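You operate a simulated robot arm through the tools that you are given. There is no shell and no other tool.

You run a simulated robot arm. Do the job below in one go: nothing can be reset, and whatever is moved stays where it is left.

Task
Fold the carton's flaps shut and seal it with the cream paper strip.
Fine: lay the strip along the seam, rub its creases out with the red block, then put the block back. Set down upright: red block. What is to be rubbed or washed off counts as gone when no trace of it is left.

Only the result counts: the job must be done as asked and must still hold three seconds after the hand-in. Knocking over, shifting, dropping, spilling or breaking anything else fails it. Lids that push on must go on centred and level and be pressed home; caps that screw on are set level and turned clockwise until they are tight. Flat cloth is picked up by pressing the open fingertips on it (5 to 10 N) and closing them slowly along it; thin cloth reads only 2 to 8 mm in the jaws.

Robot
A 7-joint arm with a fingered hand, fixed in place. Base frame: the origin is on the floor under the middle of its stand, x ahead of it, y to its left, z up; the work surface is at about z = 900. Readings come in mm, degrees, newtons and seconds.
With the tool pointing down near the work surface it reaches from about 140 to 760 mm from the base axis. Its first joint turns from -69.0 to 172.0 degrees. Payload 3.4 kg.
The TCP is the grasp point between the finger pads, 39 mm short of the fingertips. In the tool frame z runs along the fingers and y along their closing line. The gripper opens to 180 mm; its body begins 111 mm behind the TCP. The gripper is a hand of 3 fingers: y runs from the thumb to the fingers, the wrist lies at [0, 0, -262] in the tool frame.
Orientation is told as [roll, pitch, yaw] about the base's x, y, z axes, in that order, counted from this pose: with the fingers straight down and closing along the base's y, the tool's x points along the base's -x, its y along +y and its z along -z.

Tools
- The arm moves only by the tool play_rows. Its argument "rows" is a list of rows, each a list of 6 numbers: the shift along the base's x, y, z in m, then the turn, a rotation vector about the base's x, y, z in degrees. In form: [[x, y, z, rx, ry, rz], ...]. A call has 1 to 20 rows; each row shifts and turns the commanded pose from where the row before left it. Each row takes 0.2 s and may step no farther than 50 mm and 8.6 degrees from the row before; otherwise, the whole call is refused. Where a pose cannot be reached the arm comes as near as it can. A force on the tool above 40 N (or 10 N above the force at the start of the call, whichever is more), or a blocked arm, ends the call early, and 0.2 s more pass. In this call time passes only in rows, and 0.2 s behind the last. The reply holds the time, the measured pose of the TCP, the force on the tool along the base axes, the opening and the grip force, in the units named above and with some noise, with the torque about the TCP (base axes, N m) and any sound that the robot's microphone picked up.
- Cameras (640 x 400 px; columns grow to the right, rows downward): "scene" is fixed at [48.6, 651.8, 1701.1]; the picture's right is [-0.90, -0.44, 0.00], its down [-0.23, 0.47, -0.85] and it looks along [0.37, -0.77, -0.52] (base axes); focal length 334 px, centre (320, 200). "wrist" rides on the gripper at [63, -36, -128] in the tool frame; the picture's right is [0.50, 0.87, 0.00], its down [-0.75, 0.44, -0.49] and it looks along [-0.43, 0.25, 0.87] (tool axes); focal length 226 px, centre (320, 200). There is no depth. A picture from a camera that has moved, and an enlarged one, comes with that camera's place and axes in the base frame and with its lens.
- snapshot(camera): a new picture of that camera. No time passes.
- raise_lower(by): moves the trunk up (or, below 0, down) by that many mm; the arm rides with it, the base frame stays. It gives what a move gives, with no picture.
- finger_targets(finger1, finger2, thumb_bend): sets how far each is bent, from 0 (flat) to 100 (curled in); at 30 the hand is open as for a grip, at 70 the pads meet at the TCP. One left out holds its place. A second passes; each finger stops where it meets its share of the squeeze, and holds until it gets a number again. It is the only way to open and close the hand. It gives what a move gives, with no picture; readings hold the bend of each and the force on the fingers (four entries, about 0 where the hand has none), thumb and palm.
- zoom(camera, box): a new picture of the part [left, top, right, bottom] of that camera's present view, enlarged. No time passes.
- finish_job(): hands the job in; it is judged then, once.

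Places have to be worked out from the pictures, the camera data and where the tool is seen. Open the gripper and draw the arm clear of the work before you hand the job in, unless the task says otherwise.

The tools are called after ">>>" as name(argument=value, ...) on one line, values as JSON. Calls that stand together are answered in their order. play_rows: Moves the arm, as the interface text tells. Its arguments: {"type":"object","properties":{"rows":{"type":"array","items":{"type":"array","items":{"type":"number"}}}},"required":["rows"]} The other tools are called the same way: raise_lower (by) moves the trunk up or down; finger_targets (finger1, finger2, thumb_bend) moves the fingers one by one; snapshot (camera) takes a picture; zoom (camera, box) takes an enlarged picture of a part of a camera's view; finish_job () hands the job in.

At the start:

```text
clock: 0.0
tcp_pos: [475.2, -225.4, 1304.4]
ee_rot: [0.1, -0.1, 0.0]
ft_force: [0.4, -0.3, -0.9]
moment: [-0.03, 0.03, -0.02]
width: 179.9
grasp_force: 0.1
shape: jaw
bend: [30.0, 30.0, 30.0]
finger forces: [0.0, 0.1, 0.0, 0.0, 0.0, 0.0]
trunk travel left (down, up): [-300.0, 242.0]
```

scene: 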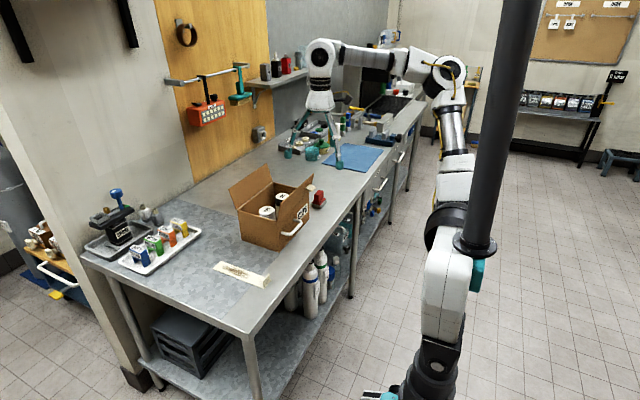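
wrist: 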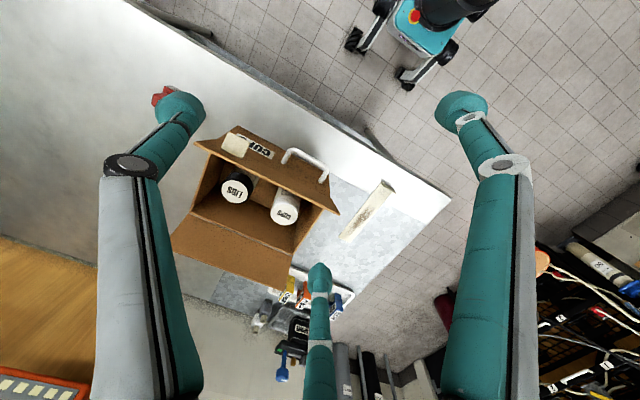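

I start by looking closer at the carton, the strip and the red block from both cameras.

>>> zoom(camera="scene", box=[200, 150, 360, 290])

>>> zoom(camera="wrist", box=[140, 70, 460, 300])

>>> zoom(camera="scene", box=[80, 170, 240, 290])

```text
2.86 times, centred on (280, 220) of scene
camera zoom: at [48.6, 651.8, 1701.1], right [-0.9, -0.44, 0.0], down [-0.23, 0.47, -0.85], along [0.37, -0.77, -0.52], focal length 955 px, centre (434, 143)
```

zoom: 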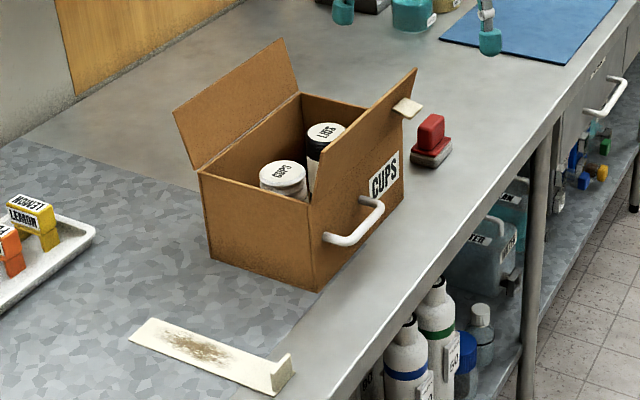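

```text
1.74 times, centred on (300, 185) of wrist
camera zoom: at [411.9, -261.3, 1430.9], right [-0.5, 0.87, 0.0], down [0.75, 0.43, 0.49], along [0.43, 0.25, -0.87], focal length 393 px, centre (355, 226)
```

zoom: 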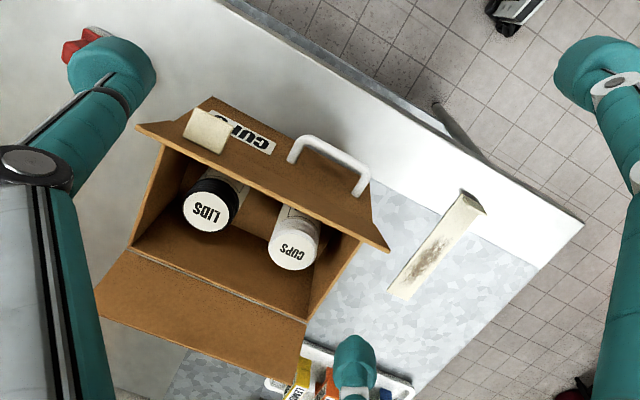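

```text
3.33 times, centred on (160, 230) of scene
camera zoom: at [48.6, 651.8, 1701.1], right [-0.9, -0.44, 0.0], down [-0.23, 0.47, -0.85], along [0.37, -0.77, -0.52], focal length 1114 px, centre (853, 100)
```

zoom: 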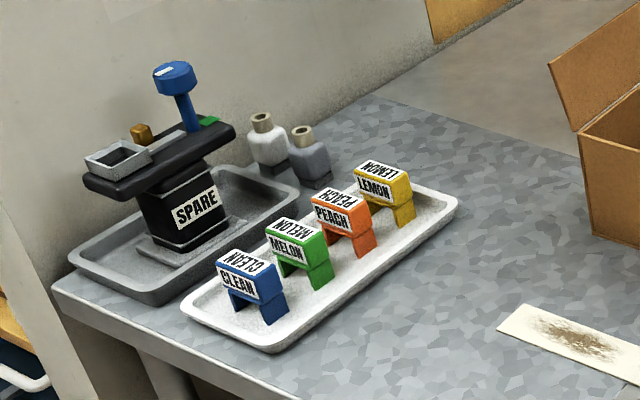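

The carton appears to span about x 594–764, y −355 to −137, with flaps hinged on the −x and +x sides. I zoom tighter to read the flaps, the cream tab on the near flap, and the red block.

>>> zoom(camera="scene", box=[236, 158, 320, 255])

>>> zoom(camera="scene", box=[285, 165, 335, 215])

>>> zoom(camera="scene", box=[205, 245, 285, 300])

>>> zoom(camera="wrist", box=[180, 110, 360, 220])

```text
4.12 times, centred on (278, 206) of scene
camera zoom: at [48.6, 651.8, 1701.1], right [-0.9, -0.44, 0.0], down [-0.23, 0.47, -0.85], along [0.37, -0.77, -0.52], focal length 1378 px, centre (493, 173)
```

zoom: 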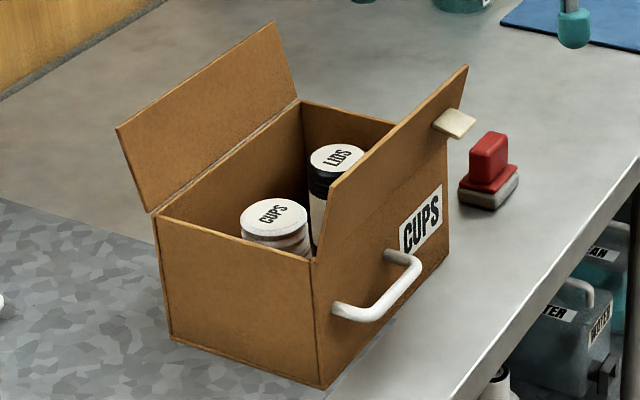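

```text
8.00 times, centred on (310, 190) of scene
camera zoom: at [48.6, 651.8, 1701.1], right [-0.9, -0.44, 0.0], down [-0.23, 0.47, -0.85], along [0.37, -0.77, -0.52], focal length 2673 px, centre (400, 280)
```

zoom: 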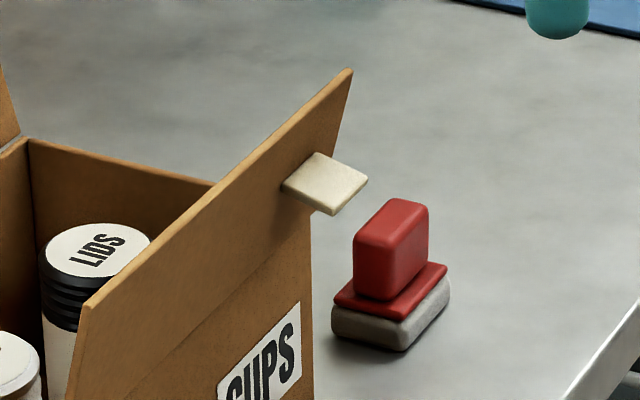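

```text
7.27 times, centred on (245, 272) of scene
camera zoom: at [48.6, 651.8, 1701.1], right [-0.9, -0.44, 0.0], down [-0.23, 0.47, -0.85], along [0.37, -0.77, -0.52], focal length 2430 px, centre (866, -327)
```

zoom: 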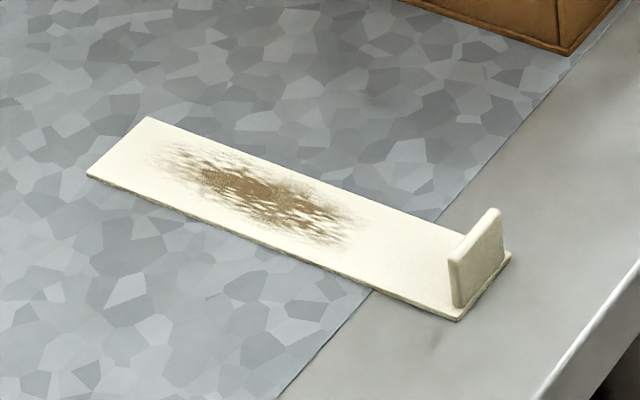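

```text
3.56 times, centred on (270, 165) of wrist
camera zoom: at [411.9, -261.3, 1430.9], right [-0.5, 0.87, 0.0], down [0.75, 0.43, 0.49], along [0.43, 0.25, -0.87], focal length 804 px, centre (498, 324)
```

zoom: 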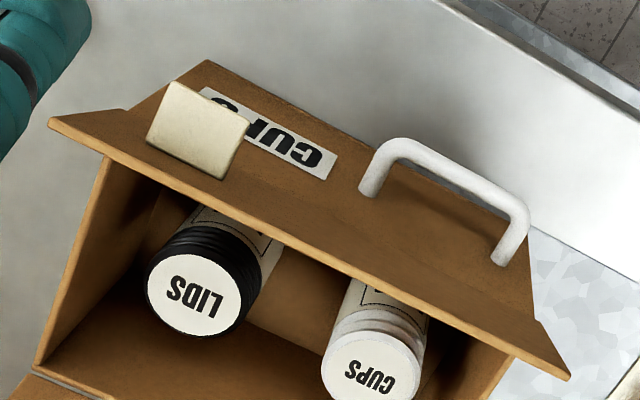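

The near flap leans out to −x and carries a cream tab at about (563, −325, 1085). The far flap leans to +x with its tip near x 802, z 1114. The strip lies along x at about (546–755, −5–40), and the red block is near (606, −487). I close the hand in free air to see how the fingers look when shut.

>>> finger_targets(finger1=66, finger2=66, thumb_bend=66)

>>> snapshot(camera="wrist")

>>> zoom(camera="scene", box=[280, 30, 380, 190])

```text
clock: 1.0
tcp_pos: [473.5, -220.0, 1305.8]
ee_rot: [-0.1, -0.1, -0.1]
ft_force: [0.7, 0.1, 0.9]
moment: [-0.05, 0.02, 0.01]
width: 11.1
grasp_force: 0.1
shape: fingers
bend: [66.0, 66.0, 66.0]
finger forces: [0.0, 0.1, 0.1, 0.0, 0.0, 0.0]
trunk travel left (down, up): [-300.0, 242.0]
```

```text
taken
camera wrist: at [409.6, -256.5, 1432.5], right [-0.5, 0.87, 0.0], down [0.75, 0.44, 0.49], along [0.43, 0.24, -0.87], focal length 226 px, centre (320, 200)
```

wrist: 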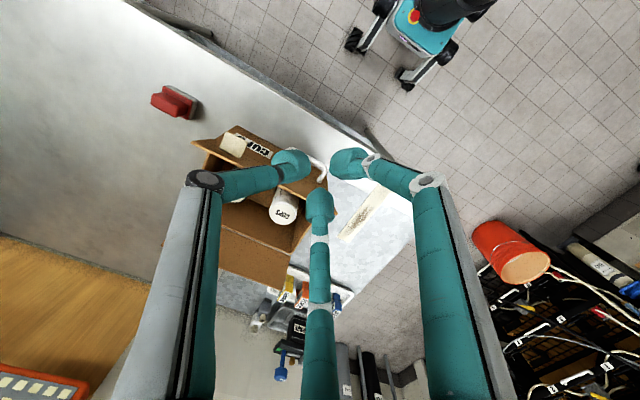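

```text
2.50 times, centred on (330, 110) of scene
camera zoom: at [48.6, 651.8, 1701.1], right [-0.9, -0.44, 0.0], down [-0.23, 0.47, -0.85], along [0.37, -0.77, -0.52], focal length 835 px, centre (295, 425)
```

zoom: 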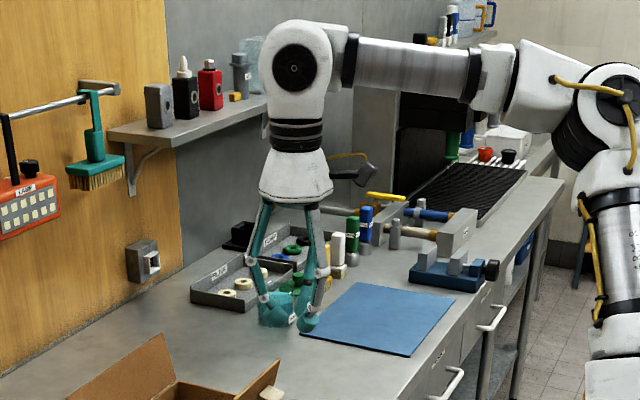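

The closed fingertips form a cluster about 24 mm round the tool axis and 30 mm below the TCP. I turn the hand +90° in free air, which puts the thumb on the +x side for the flaps and suits the strip later.

>>> play_rows(rows=[[0, 0, 0, 0, 0, 8.2], [0, 0, 0, 0, 0, 8.2], [0, 0, 0, 0, 0, 8.2], [0, 0, 0, 0, 0, 8.2], [0, 0, 0, 0, 0, 8.2], [0, 0, 0, 0, 0, 8.2], [0, 0, 0, 0, 0, 8.2], [0, 0, 0, 0, 0, 8.2], [0, 0, 0, 0, 0, 8.2], [0, 0, 0, 0, 0, 8.2], [0, 0, 0, 0, 0, 8.0]])

>>> snapshot(camera="wrist")

```text
clock: 3.4
tcp_pos: [472.5, -220.2, 1304.3]
ee_rot: [0.0, -0.2, 90.2]
ft_force: [0.4, 0.0, 0.5]
moment: [-0.02, 0.02, 0.03]
width: 11.2
grasp_force: 0.1
shape: fingers
bend: [66.0, 66.0, 66.0]
finger forces: [0.1, 0.1, 0.0, 0.0, 0.0, 0.1]
trunk travel left (down, up): [-300.0, 242.0]
```

```text
taken
camera wrist: at [508.6, -284.3, 1432.3], right [-0.87, -0.5, 0.0], down [-0.44, 0.75, 0.49], along [-0.25, 0.43, -0.87], focal length 226 px, centre (320, 200)
```

wrist: 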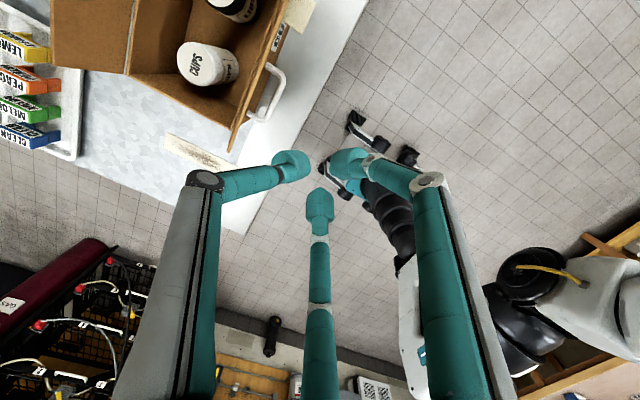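

Yaw 90 works. I descend outside the near flap, with the thumb tip at about x 530 and z 1097, short of the flap.

>>> play_rows(rows=[[0.007, -0.001, -0.044, 0, 0, 0], [0.007, -0.001, -0.044, 0, 0, 0], [0.007, -0.001, -0.044, 0, 0, 0], [0.007, -0.002, -0.045, 0, 0, 0]])

>>> zoom(camera="scene", box=[230, 120, 350, 255])

>>> snapshot(camera="wrist")

```text
clock: 4.4
tcp_pos: [500.6, -225.9, 1125.2]
ee_rot: [0.1, -0.2, 89.9]
ft_force: [0.5, 0.5, 0.7]
moment: [0.01, 0.03, -0.02]
width: 11.2
grasp_force: 0.1
shape: fingers
bend: [66.0, 66.0, 66.0]
finger forces: [0.0, 0.0, 0.0, 0.0, 0.0, 0.0]
trunk travel left (down, up): [-300.0, 242.0]
```

```text
2.96 times, centred on (290, 188) of scene
camera zoom: at [48.6, 651.8, 1701.1], right [-0.9, -0.44, 0.0], down [-0.23, 0.47, -0.85], along [0.37, -0.77, -0.52], focal length 990 px, centre (409, 237)
```

zoom: 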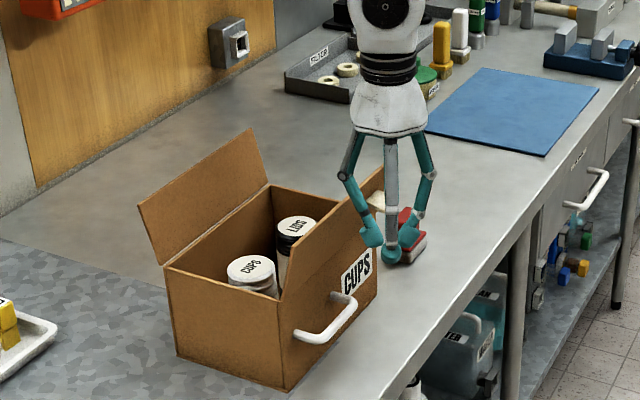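

```text
taken
camera wrist: at [537.2, -290.1, 1253.2], right [-0.87, -0.5, 0.0], down [-0.43, 0.75, 0.49], along [-0.25, 0.43, -0.87], focal length 226 px, centre (320, 200)
```

wrist: 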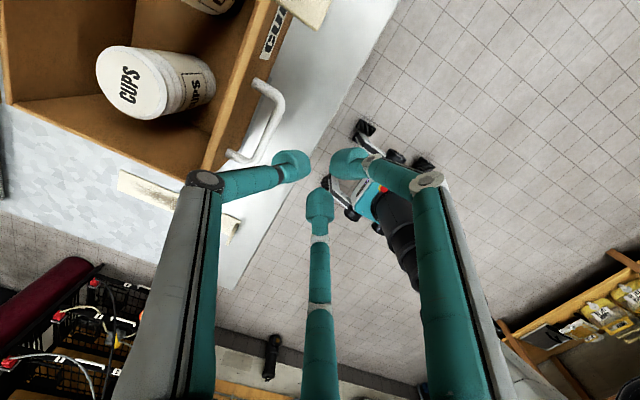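

The thumb tip sits just outside the near flap. I push +x along the flap's arc in small steps and watch the force.

>>> play_rows(rows=[[0.01, 0, 0, 0, 0, 0], [0.01, 0, 0, 0, 0, 0], [0.01, 0, 0, 0, 0, 0], [0.01, 0, 0.002, 0, 0, 0], [0.008, 0, 0.002, 0, 0, 0], [0.008, 0, 0.002, 0, 0, 0], [0.008, 0, 0.002, 0, 0, 0], [0.008, 0, 0, 0, 0, 0], [0.008, 0, -0.001, 0, 0, 0], [0.008, 0, -0.001, 0, 0, 0]])

>>> zoom(camera="scene", box=[230, 120, 350, 255])

```text
clock: 6.6
tcp_pos: [587.6, -225.2, 1133.1]
ee_rot: [-0.1, -0.2, 89.8]
ft_force: [0.0, -0.1, 0.1]
moment: [0.0, 0.01, -0.03]
width: 10.5
grasp_force: 0.0
shape: fingers
bend: [66.0, 66.0, 66.0]
finger forces: [0.0, 0.1, 0.0, 0.0, 0.0, 0.0]
trunk travel left (down, up): [-300.0, 242.0]
```

```text
2.96 times, centred on (290, 188) of scene
camera zoom: at [48.6, 651.8, 1701.1], right [-0.9, -0.44, 0.0], down [-0.23, 0.47, -0.85], along [0.37, -0.77, -0.52], focal length 990 px, centre (409, 237)
```

zoom: 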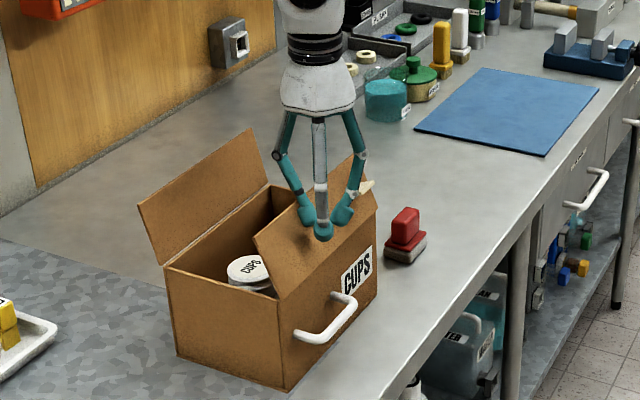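

The flap follows with almost no force and is about 60° from closed. I carry on along the arc down towards flat.

>>> play_rows(rows=[[0.007, 0, -0.003, 0, 0, 0], [0.007, 0, -0.003, 0, 0, 0], [0.006, 0, -0.005, 0, 0, 0], [0.005, 0, -0.006, 0, 0, 0], [0.005, 0, -0.006, 0, 0, 0], [0.004, 0, -0.007, 0, 0, 0], [0.004, 0, -0.007, 0, 0, 0], [0.003, 0, -0.007, 0, 0, 0]])

>>> zoom(camera="scene", box=[230, 120, 350, 255])

```text
clock: 8.4
tcp_pos: [630.3, -225.3, 1089.8]
ee_rot: [-0.1, -0.2, 89.9]
ft_force: [0.3, -0.2, 0.5]
moment: [-0.03, 0.01, 0.0]
width: 10.8
grasp_force: 0.0
shape: fingers
bend: [66.0, 66.0, 66.0]
finger forces: [0.0, 0.0, 0.0, 0.1, 0.0, 0.0]
trunk travel left (down, up): [-300.0, 242.0]
```

```text
2.96 times, centred on (290, 188) of scene
camera zoom: at [48.6, 651.8, 1701.1], right [-0.9, -0.44, 0.0], down [-0.23, 0.47, -0.85], along [0.37, -0.77, -0.52], focal length 990 px, centre (409, 237)
```

zoom: 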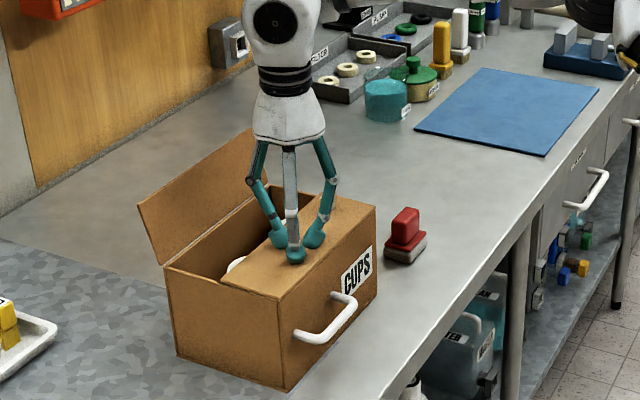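

The near flap is nearly down. I lower in 2 mm steps until the force rises, which will mean it is flat.

>>> play_rows(rows=[[0.002, 0, -0.004, 0, 0, 0], [0.001, 0, -0.003, 0, 0, 0], [0, 0, -0.002, 0, 0, 0], [0, 0, -0.002, 0, 0, 0], [0, 0, -0.002, 0, 0, 0]])

>>> zoom(camera="scene", box=[230, 150, 330, 255])

```text
clock: 9.4
tcp_pos: [633.7, -221.9, 1086.7]
ee_rot: [-0.7, -0.3, 90.0]
ft_force: [-6.0, -3.5, 26.5]
moment: [-0.33, 0.54, 0.01]
width: 14.6
grasp_force: 12.9
shape: fingers
bend: [69.0, 67.0, 66.0]
finger forces: [17.6, 7.0, 0.0, 0.0, 1.4, 0.0]
trunk travel left (down, up): [-300.0, 242.0]
stopped in row 5: the force on the tool passed its limit at 42 N (the readings are from after the stop); the commanded pose is now the measured one
```

```text
3.81 times, centred on (280, 202) of scene
camera zoom: at [48.6, 651.8, 1701.1], right [-0.9, -0.44, 0.0], down [-0.23, 0.47, -0.85], along [0.37, -0.77, -0.52], focal length 1273 px, centre (472, 190)
```

zoom: 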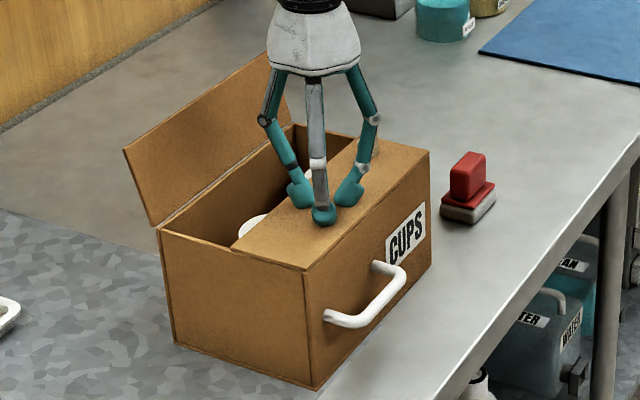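

The near flap is flat, and firm contact came at TCP z ≈ 1086. I lift off and check that it stays closed and the carton has not shifted.

>>> play_rows(rows=[[0, 0, 0.01, 0, 0, 0], [0, 0, 0.03, 0, 0, 0], [0, 0, 0.04, 0, 0, 0], [0, 0, 0.04, 0, 0, 0], [0, 0, 0.03, 0, 0, 0]])

>>> zoom(camera="scene", box=[236, 158, 320, 255])

>>> snapshot(camera="wrist")

```text
clock: 10.6
tcp_pos: [632.2, -227.5, 1230.8]
ee_rot: [-0.4, -0.3, 89.7]
ft_force: [-0.8, 0.5, 0.5]
moment: [0.04, -0.03, -0.03]
width: 10.7
grasp_force: 0.0
shape: fingers
bend: [66.0, 66.0, 66.0]
finger forces: [0.1, 0.0, 0.1, 0.0, 0.0, 0.0]
out of reach, approached as far as the arm can: row 5
trunk travel left (down, up): [-300.0, 242.0]
```

```text
4.12 times, centred on (278, 206) of scene
camera zoom: at [48.6, 651.8, 1701.1], right [-0.9, -0.44, 0.0], down [-0.23, 0.47, -0.85], along [0.37, -0.77, -0.52], focal length 1378 px, centre (493, 173)
```

zoom: 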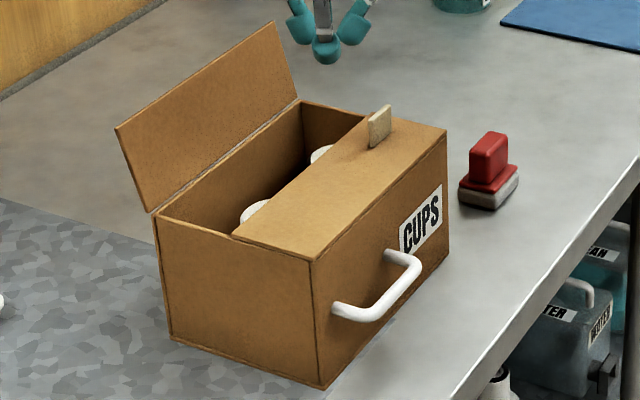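

```text
taken
camera wrist: at [666.4, -292.1, 1359.1], right [-0.87, -0.5, -0.01], down [-0.44, 0.75, 0.49], along [-0.24, 0.43, -0.87], focal length 226 px, centre (320, 200)
```

wrist: 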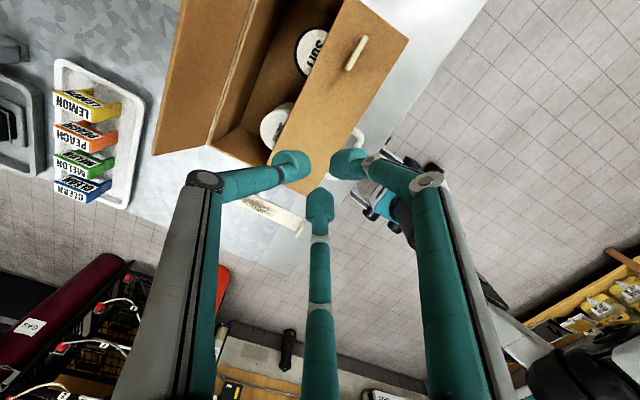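

The near flap stays flat and the carton corners have not moved. The far flap needs more reach at this height, so I raise the trunk and open only the thumb, to use it as a hook behind that flap.

>>> raise_lower(by=200)

>>> finger_targets(thumb_bend=30)

```text
clock: 12.8
tcp_pos: [607.0, -227.9, 1472.9]
ee_rot: [-4.3, -0.4, 89.9]
ft_force: [0.1, 1.3, -0.2]
moment: [0.01, 0.0, 0.0]
width: 10.7
grasp_force: 0.0
shape: fingers
bend: [66.0, 66.0, 66.0]
finger forces: [0.1, 0.1, 0.0, 0.0, 0.0, 0.0]
trunk travel left (down, up): [-500.0, 42.0]
```

```text
clock: 13.8
tcp_pos: [606.5, -226.4, 1471.6]
ee_rot: [-4.4, -0.4, 90.0]
ft_force: [-0.4, -0.2, 0.2]
moment: [-0.02, -0.01, -0.01]
width: 89.3
grasp_force: 0.1
shape: fingers
bend: [66.0, 66.0, 30.0]
finger forces: [0.0, 0.0, 0.0, 0.1, 0.0, 0.2]
trunk travel left (down, up): [-500.0, 42.0]
```

The arm was at its reach limit, hence the slight tilt. I come down about 200 mm to a comfortable height and read the pose again.

>>> play_rows(rows=[[0, 0.01, -0.045, 0, 0, 0], [0, 0.01, -0.045, 0, 0, 0], [0, 0.01, -0.045, 0, 0, 0], [0, 0.01, -0.045, 0, 0, 0], [0, 0.01, -0.045, 0, 0, 0]])

```text
clock: 15.0
tcp_pos: [605.4, -176.1, 1247.9]
ee_rot: [-4.3, -0.3, 89.8]
ft_force: [1.5, -0.3, 0.8]
moment: [0.0, 0.01, 0.0]
width: 89.5
grasp_force: 0.1
shape: fingers
bend: [66.0, 66.0, 30.0]
finger forces: [0.1, 0.0, 0.0, 0.0, 0.0, 0.0]
trunk travel left (down, up): [-500.0, 42.0]
```

The forward tilt is useful here, so I bring it to about 10°. I move out so the thumb tip is above and beyond the far flap's edge.

>>> play_rows(rows=[[0.02, 0.001, 0, 0, -3, 0], [0.03, 0.001, -0.01, 0, -2.7, 0], [0.03, 0.001, -0.02, 0, 0, 0], [0.03, 0.001, -0.02, 0, 0, 0], [0.015, 0.001, -0.01, 0, 0, 0]])

>>> snapshot(camera="wrist")

>>> zoom(camera="scene", box=[210, 100, 340, 255])

```text
clock: 16.2
tcp_pos: [683.7, -203.7, 1194.9]
ee_rot: [-10.2, -0.4, 90.0]
ft_force: [0.3, 0.4, 0.0]
moment: [0.01, -0.01, 0.0]
width: 89.6
grasp_force: 0.0
shape: fingers
bend: [66.0, 66.0, 30.0]
finger forces: [0.0, 0.1, 0.0, 0.0, 0.1, 0.0]
out of reach, approached as far as the arm can: row 3, 4, 5
trunk travel left (down, up): [-500.0, 42.0]
```

```text
taken
camera wrist: at [697.1, -267.5, 1326.2], right [-0.85, -0.5, -0.16], down [-0.51, 0.75, 0.41], along [-0.09, 0.43, -0.9], focal length 226 px, centre (320, 200)
```

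wrist: 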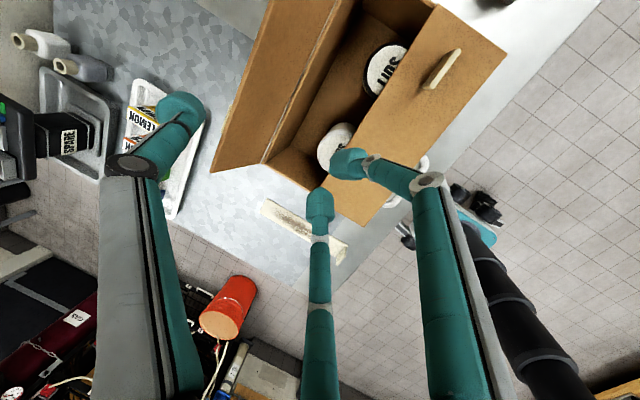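

```text
2.58 times, centred on (275, 178) of scene
camera zoom: at [48.6, 651.8, 1701.1], right [-0.9, -0.44, 0.0], down [-0.23, 0.47, -0.85], along [0.37, -0.77, -0.52], focal length 862 px, centre (436, 258)
```

zoom: 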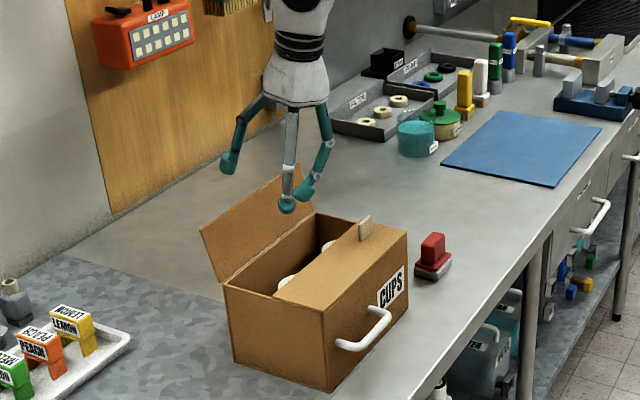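

The arm stopped at about x 684, short of the target. I look at the whole arm to see what limits it.

>>> snapshot(camera="scene")

```text
taken
```

scene: 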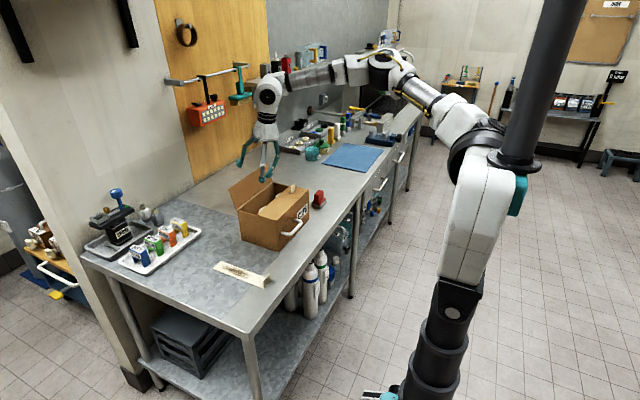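

The elbow still looks bent, so the limit is probably a wrist joint rather than length. I send a zero step to see whether the pose settles, together with a small shift towards −y.

>>> play_rows(rows=[[0, 0, 0, 0, 0, 0], [0, 0, 0, 0, 0, 0]])

>>> play_rows(rows=[[0, -0.02, -0.01, 0, 0, 0], [0, -0.02, -0.01, 0, 0, 0], [0, -0.02, -0.01, 0, 0, 0]])

```text
clock: 16.8
tcp_pos: [683.2, -203.7, 1193.3]
ee_rot: [-10.1, -0.3, 89.9]
ft_force: [0.0, -0.7, 0.4]
moment: [0.0, -0.01, 0.0]
width: 89.3
grasp_force: 0.1
shape: fingers
bend: [66.0, 66.0, 30.0]
finger forces: [0.1, 0.1, 0.0, 0.1, 0.0, 0.0]
trunk travel left (down, up): [-500.0, 42.0]
```

```text
clock: 17.6
tcp_pos: [683.2, -263.6, 1164.8]
ee_rot: [-10.1, -0.3, 89.9]
ft_force: [0.2, -1.3, 0.3]
moment: [0.01, 0.02, 0.04]
width: 89.7
grasp_force: 0.1
shape: fingers
bend: [66.0, 66.0, 30.0]
finger forces: [0.0, 0.1, 0.1, 0.0, 0.0, 0.0]
trunk travel left (down, up): [-500.0, 42.0]
```

Moving to −y removes the limit. I rise a little and try further out in +x at this y.

>>> play_rows(rows=[[0.005, -0.01, 0.012, 0, 0, 0], [0.015, 0, 0.005, 0, 0, 0], [0.015, 0, 0, 0, 0, 0], [0.015, 0, 0, 0, 0, 0]])

```text
clock: 18.6
tcp_pos: [715.4, -277.5, 1183.6]
ee_rot: [-10.2, -0.3, 89.8]
ft_force: [0.3, -0.1, 0.0]
moment: [0.01, 0.04, -0.01]
width: 89.6
grasp_force: 0.1
shape: fingers
bend: [66.0, 66.0, 30.0]
finger forces: [0.1, 0.1, 0.0, 0.1, 0.1, 0.0]
out of reach, approached as far as the arm can: row 3, 4
trunk travel left (down, up): [-500.0, 42.0]
```

The thumb tip is now at about x 825, just past the flap's edge. I tilt 5° further to win a bit more reach and move out another 12 mm before going down.

>>> play_rows(rows=[[0, 0, -0.005, 0, -5, 0], [0.006, -0.005, -0.005, 0, 0, 0], [0.006, -0.005, -0.005, 0, 0, 0]])

>>> zoom(camera="scene", box=[210, 100, 340, 255])

>>> snapshot(camera="wrist")

```text
clock: 19.4
tcp_pos: [729.4, -287.9, 1168.8]
ee_rot: [-15.1, -0.3, 89.9]
ft_force: [-1.5, -0.4, -0.5]
moment: [0.01, 0.02, 0.02]
width: 89.5
grasp_force: 0.0
shape: fingers
bend: [66.0, 66.0, 30.0]
finger forces: [0.0, 0.0, 0.1, 0.1, 0.0, 0.0]
trunk travel left (down, up): [-500.0, 42.0]
```

```text
2.58 times, centred on (275, 178) of scene
camera zoom: at [48.6, 651.8, 1701.1], right [-0.9, -0.44, 0.0], down [-0.23, 0.47, -0.85], along [0.37, -0.77, -0.52], focal length 862 px, centre (436, 258)
```

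zoom: 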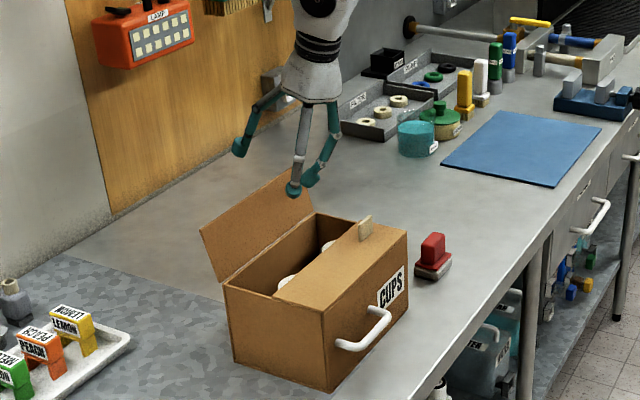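

```text
taken
camera wrist: at [730.9, -350.9, 1300.7], right [-0.84, -0.5, -0.23], down [-0.55, 0.75, 0.37], along [-0.01, 0.43, -0.9], focal length 226 px, centre (320, 200)
```

wrist: 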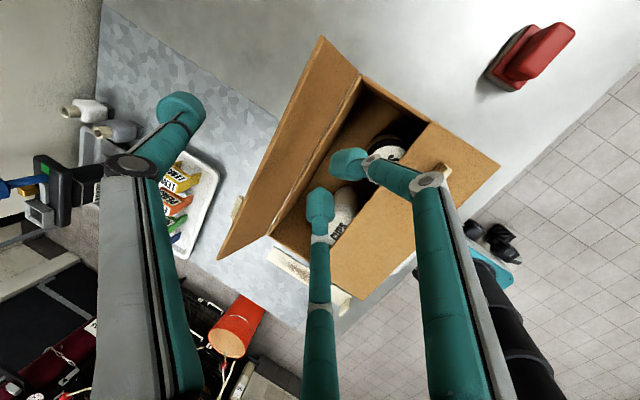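

The thumb tip is at about (839, −288, 1164), clear outside the far flap's edge (x ≈ 792, z ≈ 1119). That flap has its own tab near y −175. I descend behind the flap and shift to y ≈ −258 to keep clear of both tabs.

>>> play_rows(rows=[[0, 0.005, -0.015, 0, 0, 0], [0, 0.005, -0.015, 0, 0, 0], [0, 0.01, -0.015, 0, 0, 0], [0, 0.01, -0.015, 0, 0, 0]])

>>> zoom(camera="scene", box=[210, 100, 340, 255])

>>> zoom(camera="wrist", box=[60, 0, 480, 300])

```text
clock: 20.4
tcp_pos: [711.0, -264.9, 1115.0]
ee_rot: [-15.1, -0.3, 89.9]
ft_force: [0.1, 0.1, -0.1]
moment: [-0.04, -0.02, 0.01]
width: 89.4
grasp_force: 0.0
shape: fingers
bend: [66.0, 66.0, 30.0]
finger forces: [0.0, 0.0, 0.0, 0.1, 0.0, 0.0]
out of reach, approached as far as the arm can: row 2, 3, 4
trunk travel left (down, up): [-500.0, 42.0]
```

```text
2.58 times, centred on (275, 178) of scene
camera zoom: at [48.6, 651.8, 1701.1], right [-0.9, -0.44, 0.0], down [-0.23, 0.47, -0.85], along [0.37, -0.77, -0.52], focal length 862 px, centre (436, 258)
```

zoom: 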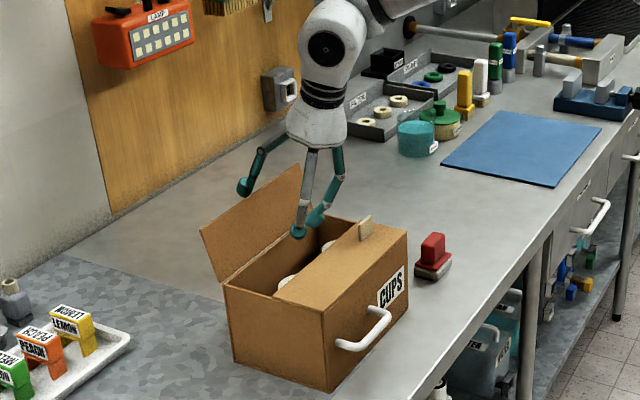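

```text
1.33 times, centred on (270, 150) of wrist
camera zoom: at [712.4, -328.1, 1248.0], right [-0.84, -0.5, -0.23], down [-0.55, 0.75, 0.37], along [-0.01, 0.43, -0.9], focal length 301 px, centre (387, 267)
```

zoom: 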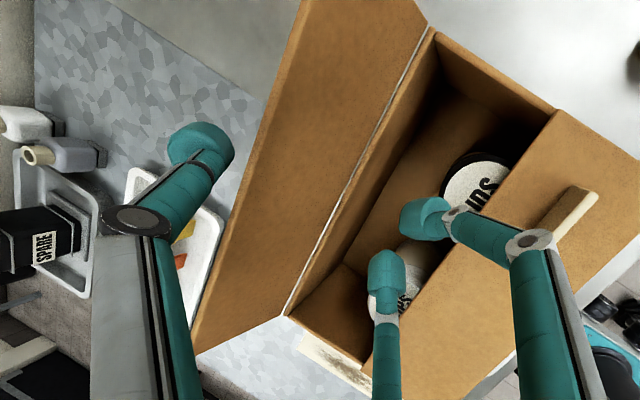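

The thumb tip is outside the flap edge, at about x 818 against the flap's 791. I now pull in −x along the flap's arc, drifting to y ≈ −250.

>>> play_rows(rows=[[-0.008, 0.004, -0.006, 0, 0, 0], [-0.008, 0.004, -0.003, 0, 0, 0], [-0.01, 0.004, 0.003, 0, 0, 0], [-0.01, 0.003, 0.005, 0, 0, 0], [-0.01, 0, 0.002, 0, 0, 0], [-0.01, 0, 0, 0, 0, 0], [-0.01, 0, 0, 0, 0, 0]])

>>> zoom(camera="scene", box=[210, 100, 340, 255])

>>> snapshot(camera="wrist")

```text
clock: 22.0
tcp_pos: [643.3, -250.0, 1118.3]
ee_rot: [-15.1, -0.3, 89.8]
ft_force: [0.6, 0.2, 0.8]
moment: [-0.01, 0.05, -0.05]
width: 89.9
grasp_force: 0.1
shape: fingers
bend: [66.0, 66.0, 30.0]
finger forces: [0.0, 0.0, 0.0, 0.0, 0.1, 0.0]
trunk travel left (down, up): [-500.0, 42.0]
```

```text
2.58 times, centred on (275, 178) of scene
camera zoom: at [48.6, 651.8, 1701.1], right [-0.9, -0.44, 0.0], down [-0.23, 0.47, -0.85], along [0.37, -0.77, -0.52], focal length 862 px, centre (436, 258)
```

zoom: 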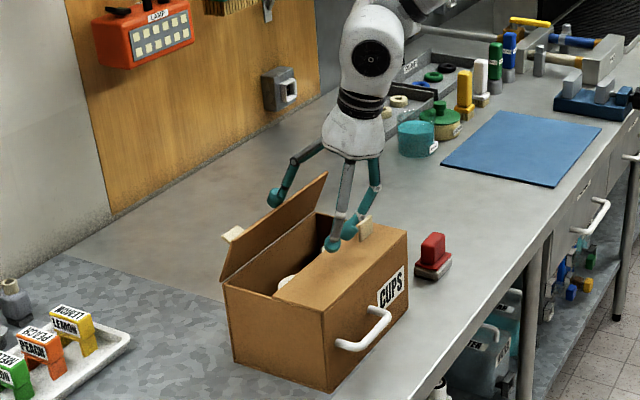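

```text
taken
camera wrist: at [645.8, -313.8, 1251.0], right [-0.84, -0.5, -0.23], down [-0.55, 0.75, 0.37], along [-0.01, 0.43, -0.9], focal length 226 px, centre (320, 200)
```

wrist: 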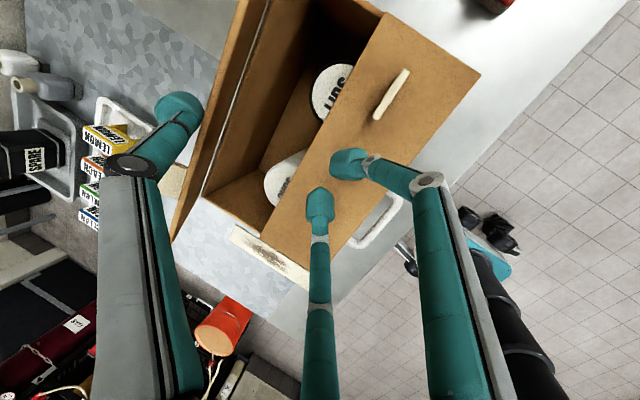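

The far flap is now past vertical. I keep pulling it over to roughly 40° from closed.

>>> play_rows(rows=[[-0.01, 0, -0.003, 0, 0, 0], [-0.01, 0, -0.004, 0, 0, 0], [-0.008, 0, -0.004, 0, 0, 0], [-0.005, 0, -0.003, 0, 0, 0]])

>>> zoom(camera="scene", box=[210, 100, 340, 255])

```text
clock: 23.0
tcp_pos: [611.8, -250.3, 1105.2]
ee_rot: [-15.1, -0.3, 89.9]
ft_force: [0.8, 0.3, 0.3]
moment: [-0.01, 0.0, 0.05]
width: 90.1
grasp_force: 0.0
shape: fingers
bend: [66.0, 66.0, 30.0]
finger forces: [0.1, 0.0, 0.1, 0.0, 0.0, 0.0]
trunk travel left (down, up): [-500.0, 42.0]
```

```text
2.58 times, centred on (275, 178) of scene
camera zoom: at [48.6, 651.8, 1701.1], right [-0.9, -0.44, 0.0], down [-0.23, 0.47, -0.85], along [0.37, -0.77, -0.52], focal length 862 px, centre (436, 258)
```

zoom: 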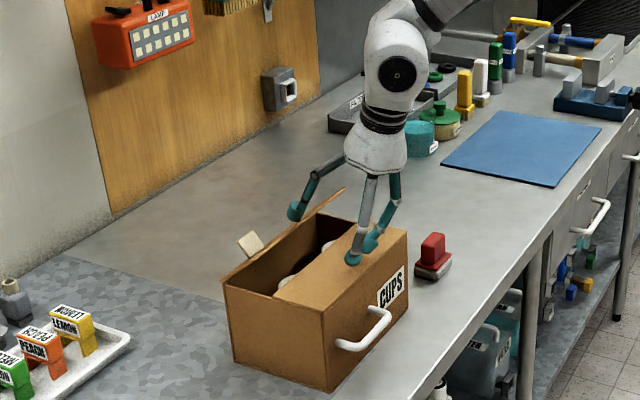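

The far flap is about 45° from closed. I tip the hand back, which lowers the thumb while the other fingers stay above the near flap, to press the far flap the rest of the way.

>>> play_rows(rows=[[-0.005, 0, 0, 0, 5, 0], [-0.005, 0, 0, 0, 5, 0], [-0.005, 0, 0, 0, 5, 0], [0, 0, 0, 0, 4, 0]])

>>> zoom(camera="scene", box=[210, 100, 340, 255])

```text
clock: 24.0
tcp_pos: [596.0, -249.8, 1104.4]
ee_rot: [4.1, -0.3, 89.8]
ft_force: [-0.2, 1.3, -0.2]
moment: [0.02, -0.01, 0.01]
width: 90.1
grasp_force: 0.0
shape: fingers
bend: [66.0, 66.0, 30.0]
finger forces: [0.0, 0.0, 0.0, 0.0, 0.0, 0.1]
trunk travel left (down, up): [-500.0, 42.0]
```

```text
2.58 times, centred on (275, 178) of scene
camera zoom: at [48.6, 651.8, 1701.1], right [-0.9, -0.44, 0.0], down [-0.23, 0.47, -0.85], along [0.37, -0.77, -0.52], focal length 862 px, centre (436, 258)
```

zoom: 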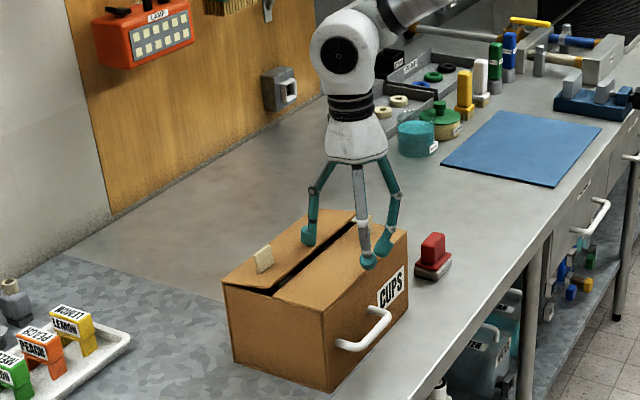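

About 15° is left. I press down in small steps while watching the force.

>>> play_rows(rows=[[0, 0, -0.002, 0, 1, 0], [0, 0, -0.002, 0, 1, 0], [0, 0, -0.002, 0, 1, 0]])

>>> zoom(camera="scene", box=[220, 140, 330, 255])

```text
clock: 24.8
tcp_pos: [596.8, -248.4, 1098.2]
ee_rot: [6.9, -0.1, 90.0]
ft_force: [-0.3, 0.0, 0.2]
moment: [-0.01, -0.02, 0.01]
width: 89.8
grasp_force: 0.2
shape: fingers
bend: [66.0, 66.0, 30.0]
finger forces: [0.0, 0.1, 0.1, 0.0, 0.1, 0.0]
trunk travel left (down, up): [-500.0, 42.0]
```

```text
3.48 times, centred on (275, 198) of scene
camera zoom: at [48.6, 651.8, 1701.1], right [-0.9, -0.44, 0.0], down [-0.23, 0.47, -0.85], along [0.37, -0.77, -0.52], focal length 1162 px, centre (476, 209)
```

zoom: 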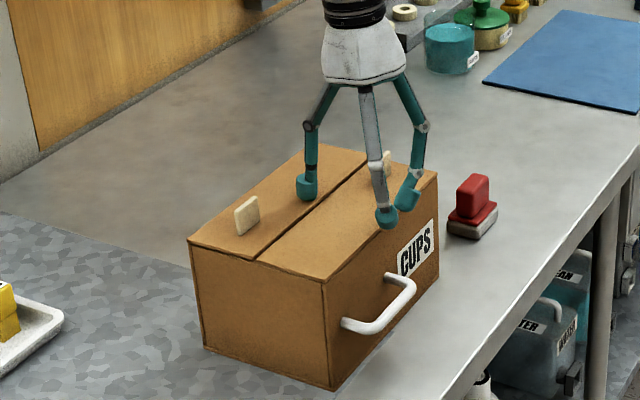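

It is almost flush. I press a couple more millimetres.

>>> play_rows(rows=[[0, 0, -0.002, 0, 1, 0], [0, 0, -0.001, 0, 1, 0]])

>>> zoom(camera="scene", box=[220, 140, 330, 255])

```text
clock: 25.4
tcp_pos: [591.3, -251.8, 1098.2]
ee_rot: [8.7, -0.4, 89.8]
ft_force: [0.4, -0.3, 0.6]
moment: [0.0, -0.13, 0.01]
width: 90.3
grasp_force: 0.3
shape: fingers
bend: [66.0, 66.0, 29.0]
finger forces: [0.0, 0.0, 0.0, 0.0, 0.7, 0.0]
out of reach, approached as far as the arm can: row 2
trunk travel left (down, up): [-500.0, 42.0]
```

```text
3.48 times, centred on (275, 198) of scene
camera zoom: at [48.6, 651.8, 1701.1], right [-0.9, -0.44, 0.0], down [-0.23, 0.47, -0.85], along [0.37, -0.77, -0.52], focal length 1162 px, centre (476, 209)
```

zoom: 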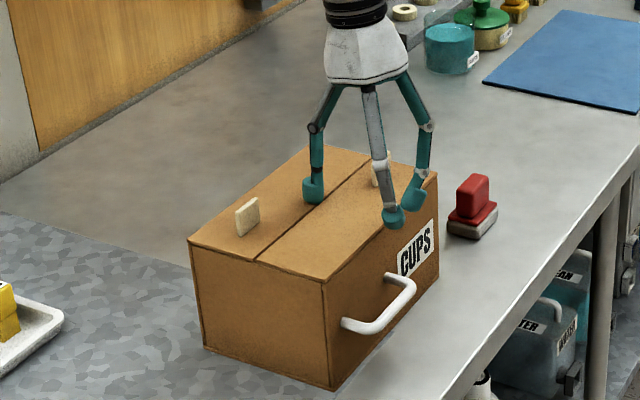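

The thumb now feels the flap resting, and both flaps look flush with a straight seam. I lift away, level the hand, and look.

>>> play_rows(rows=[[0, 0, 0.03, 0, -4, 0], [0, 0, 0.04, 0, -4.7, 0], [-0.02, 0.02, 0.04, 0, 0, 0], [-0.03, 0.03, 0.03, 0, 0, 0]])

>>> zoom(camera="scene", box=[225, 165, 325, 255])

>>> snapshot(camera="wrist")

```text
refused: row 4 steps farther than a row can; nothing moved
```

```text
4.44 times, centred on (275, 210) of scene
camera zoom: at [48.6, 651.8, 1701.1], right [-0.9, -0.44, 0.0], down [-0.23, 0.47, -0.85], along [0.37, -0.77, -0.52], focal length 1485 px, centre (520, 156)
```

zoom: 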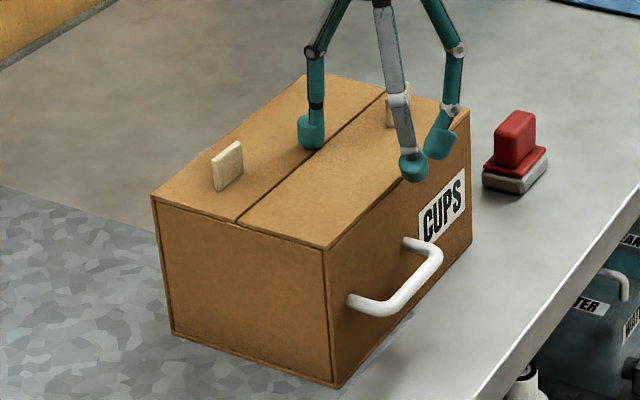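

```text
taken
camera wrist: at [645.9, -315.5, 1218.3], right [-0.86, -0.5, 0.13], down [-0.35, 0.75, 0.56], along [-0.38, 0.43, -0.82], focal length 226 px, centre (320, 200)
```

wrist: 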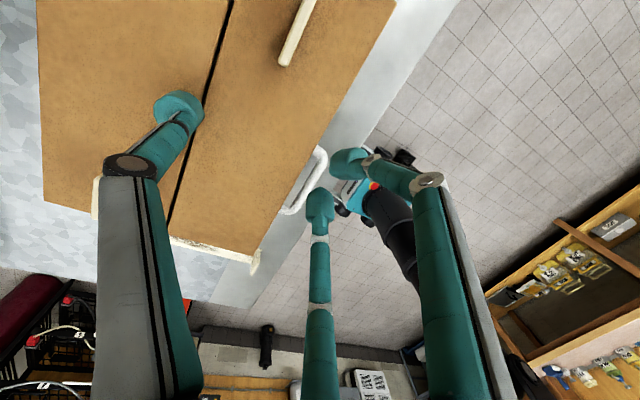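

The last step in that list was too long, so nothing moved. I lift off straight and level the hand with shorter steps.

>>> play_rows(rows=[[0, 0, 0.02, 0, -2, 0], [0, 0, 0.035, 0, -3.3, 0], [-0.01, 0.01, 0.035, 0, -3.4, 0], [-0.015, 0.02, 0.03, 0, 0, 0], [-0.015, 0.02, 0.03, 0, 0, 0]])

>>> zoom(camera="scene", box=[225, 165, 325, 255])

>>> snapshot(camera="wrist")

```text
clock: 26.6
tcp_pos: [548.9, -203.8, 1248.0]
ee_rot: [0.2, -0.1, 89.9]
ft_force: [0.1, 0.0, 0.1]
moment: [-0.03, -0.04, -0.01]
width: 89.9
grasp_force: 0.0
shape: fingers
bend: [66.0, 66.0, 30.0]
finger forces: [0.0, 0.0, 0.0, 0.0, 0.0, 0.0]
trunk travel left (down, up): [-500.0, 42.0]
```

```text
4.44 times, centred on (275, 210) of scene
camera zoom: at [48.6, 651.8, 1701.1], right [-0.9, -0.44, 0.0], down [-0.23, 0.47, -0.85], along [0.37, -0.77, -0.52], focal length 1485 px, centre (520, 156)
```

zoom: 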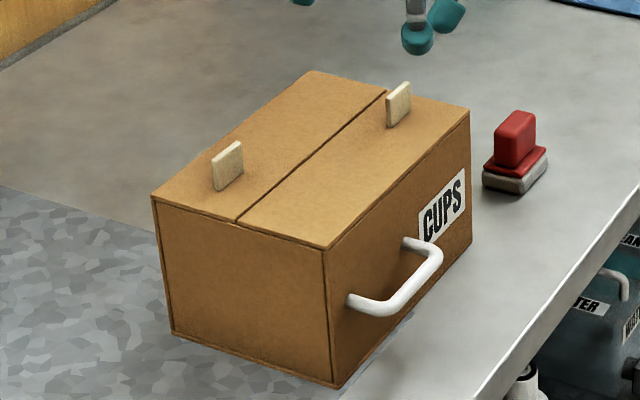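

```text
taken
camera wrist: at [585.9, -266.2, 1374.9], right [-0.87, -0.5, 0.0], down [-0.43, 0.75, 0.5], along [-0.25, 0.43, -0.87], focal length 226 px, centre (320, 200)
```

wrist: 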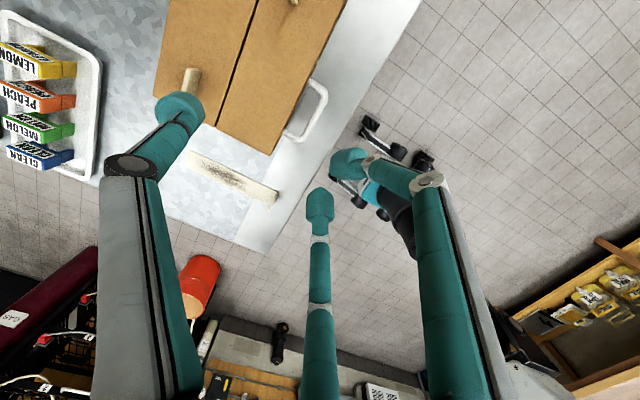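

Both flaps are closed and staying down, with the seam at x ≈ 682 and tabs at about (645, −332) and (722, −182). Next I zoom on the strip's upright tab to plan the grip.

>>> zoom(camera="scene", box=[250, 265, 280, 292])

>>> zoom(camera="wrist", box=[170, 130, 310, 220])

>>> zoom(camera="scene", box=[250, 185, 300, 225])

```text
14.81 times, centred on (265, 278) of scene
camera zoom: at [48.6, 651.8, 1701.1], right [-0.9, -0.44, 0.0], down [-0.23, 0.47, -0.85], along [0.37, -0.77, -0.52], focal length 4951 px, centre (1135, -963)
```

zoom: 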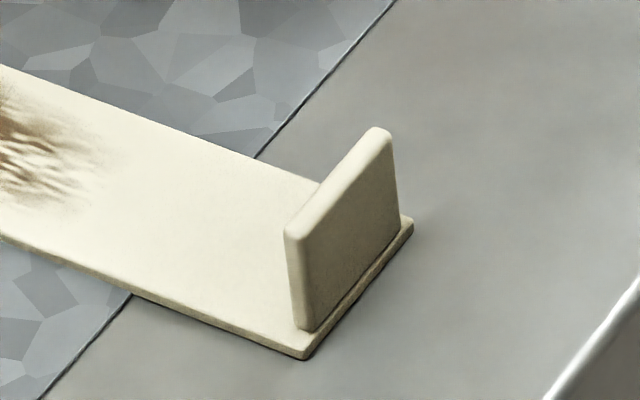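

```text
4.44 times, centred on (240, 175) of wrist
camera zoom: at [585.9, -266.2, 1374.9], right [-0.87, -0.5, 0.0], down [-0.43, 0.75, 0.5], along [-0.25, 0.43, -0.87], focal length 1005 px, centre (676, 311)
```

zoom: 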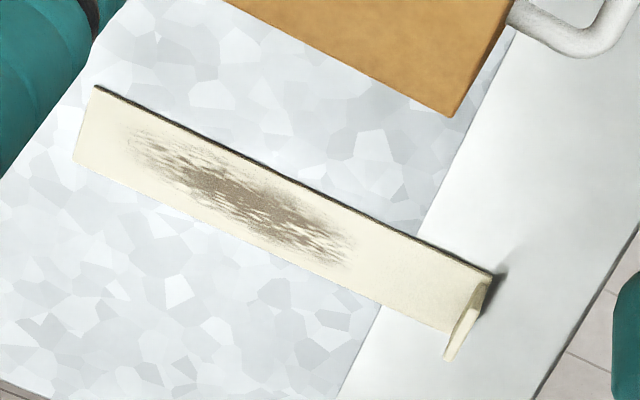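

```text
10.00 times, centred on (275, 205) of scene
camera zoom: at [48.6, 651.8, 1701.1], right [-0.9, -0.44, 0.0], down [-0.23, 0.47, -0.85], along [0.37, -0.77, -0.52], focal length 3342 px, centre (770, 150)
```

zoom: 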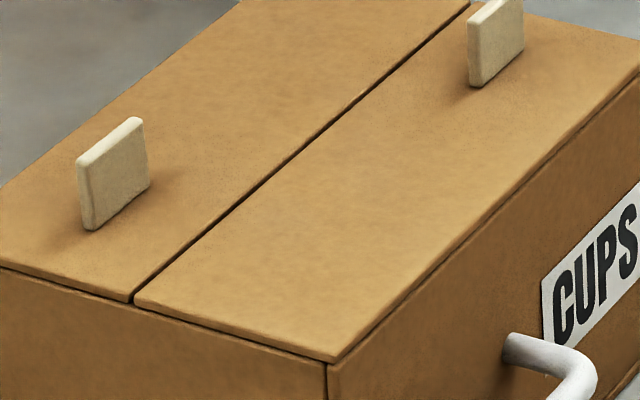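

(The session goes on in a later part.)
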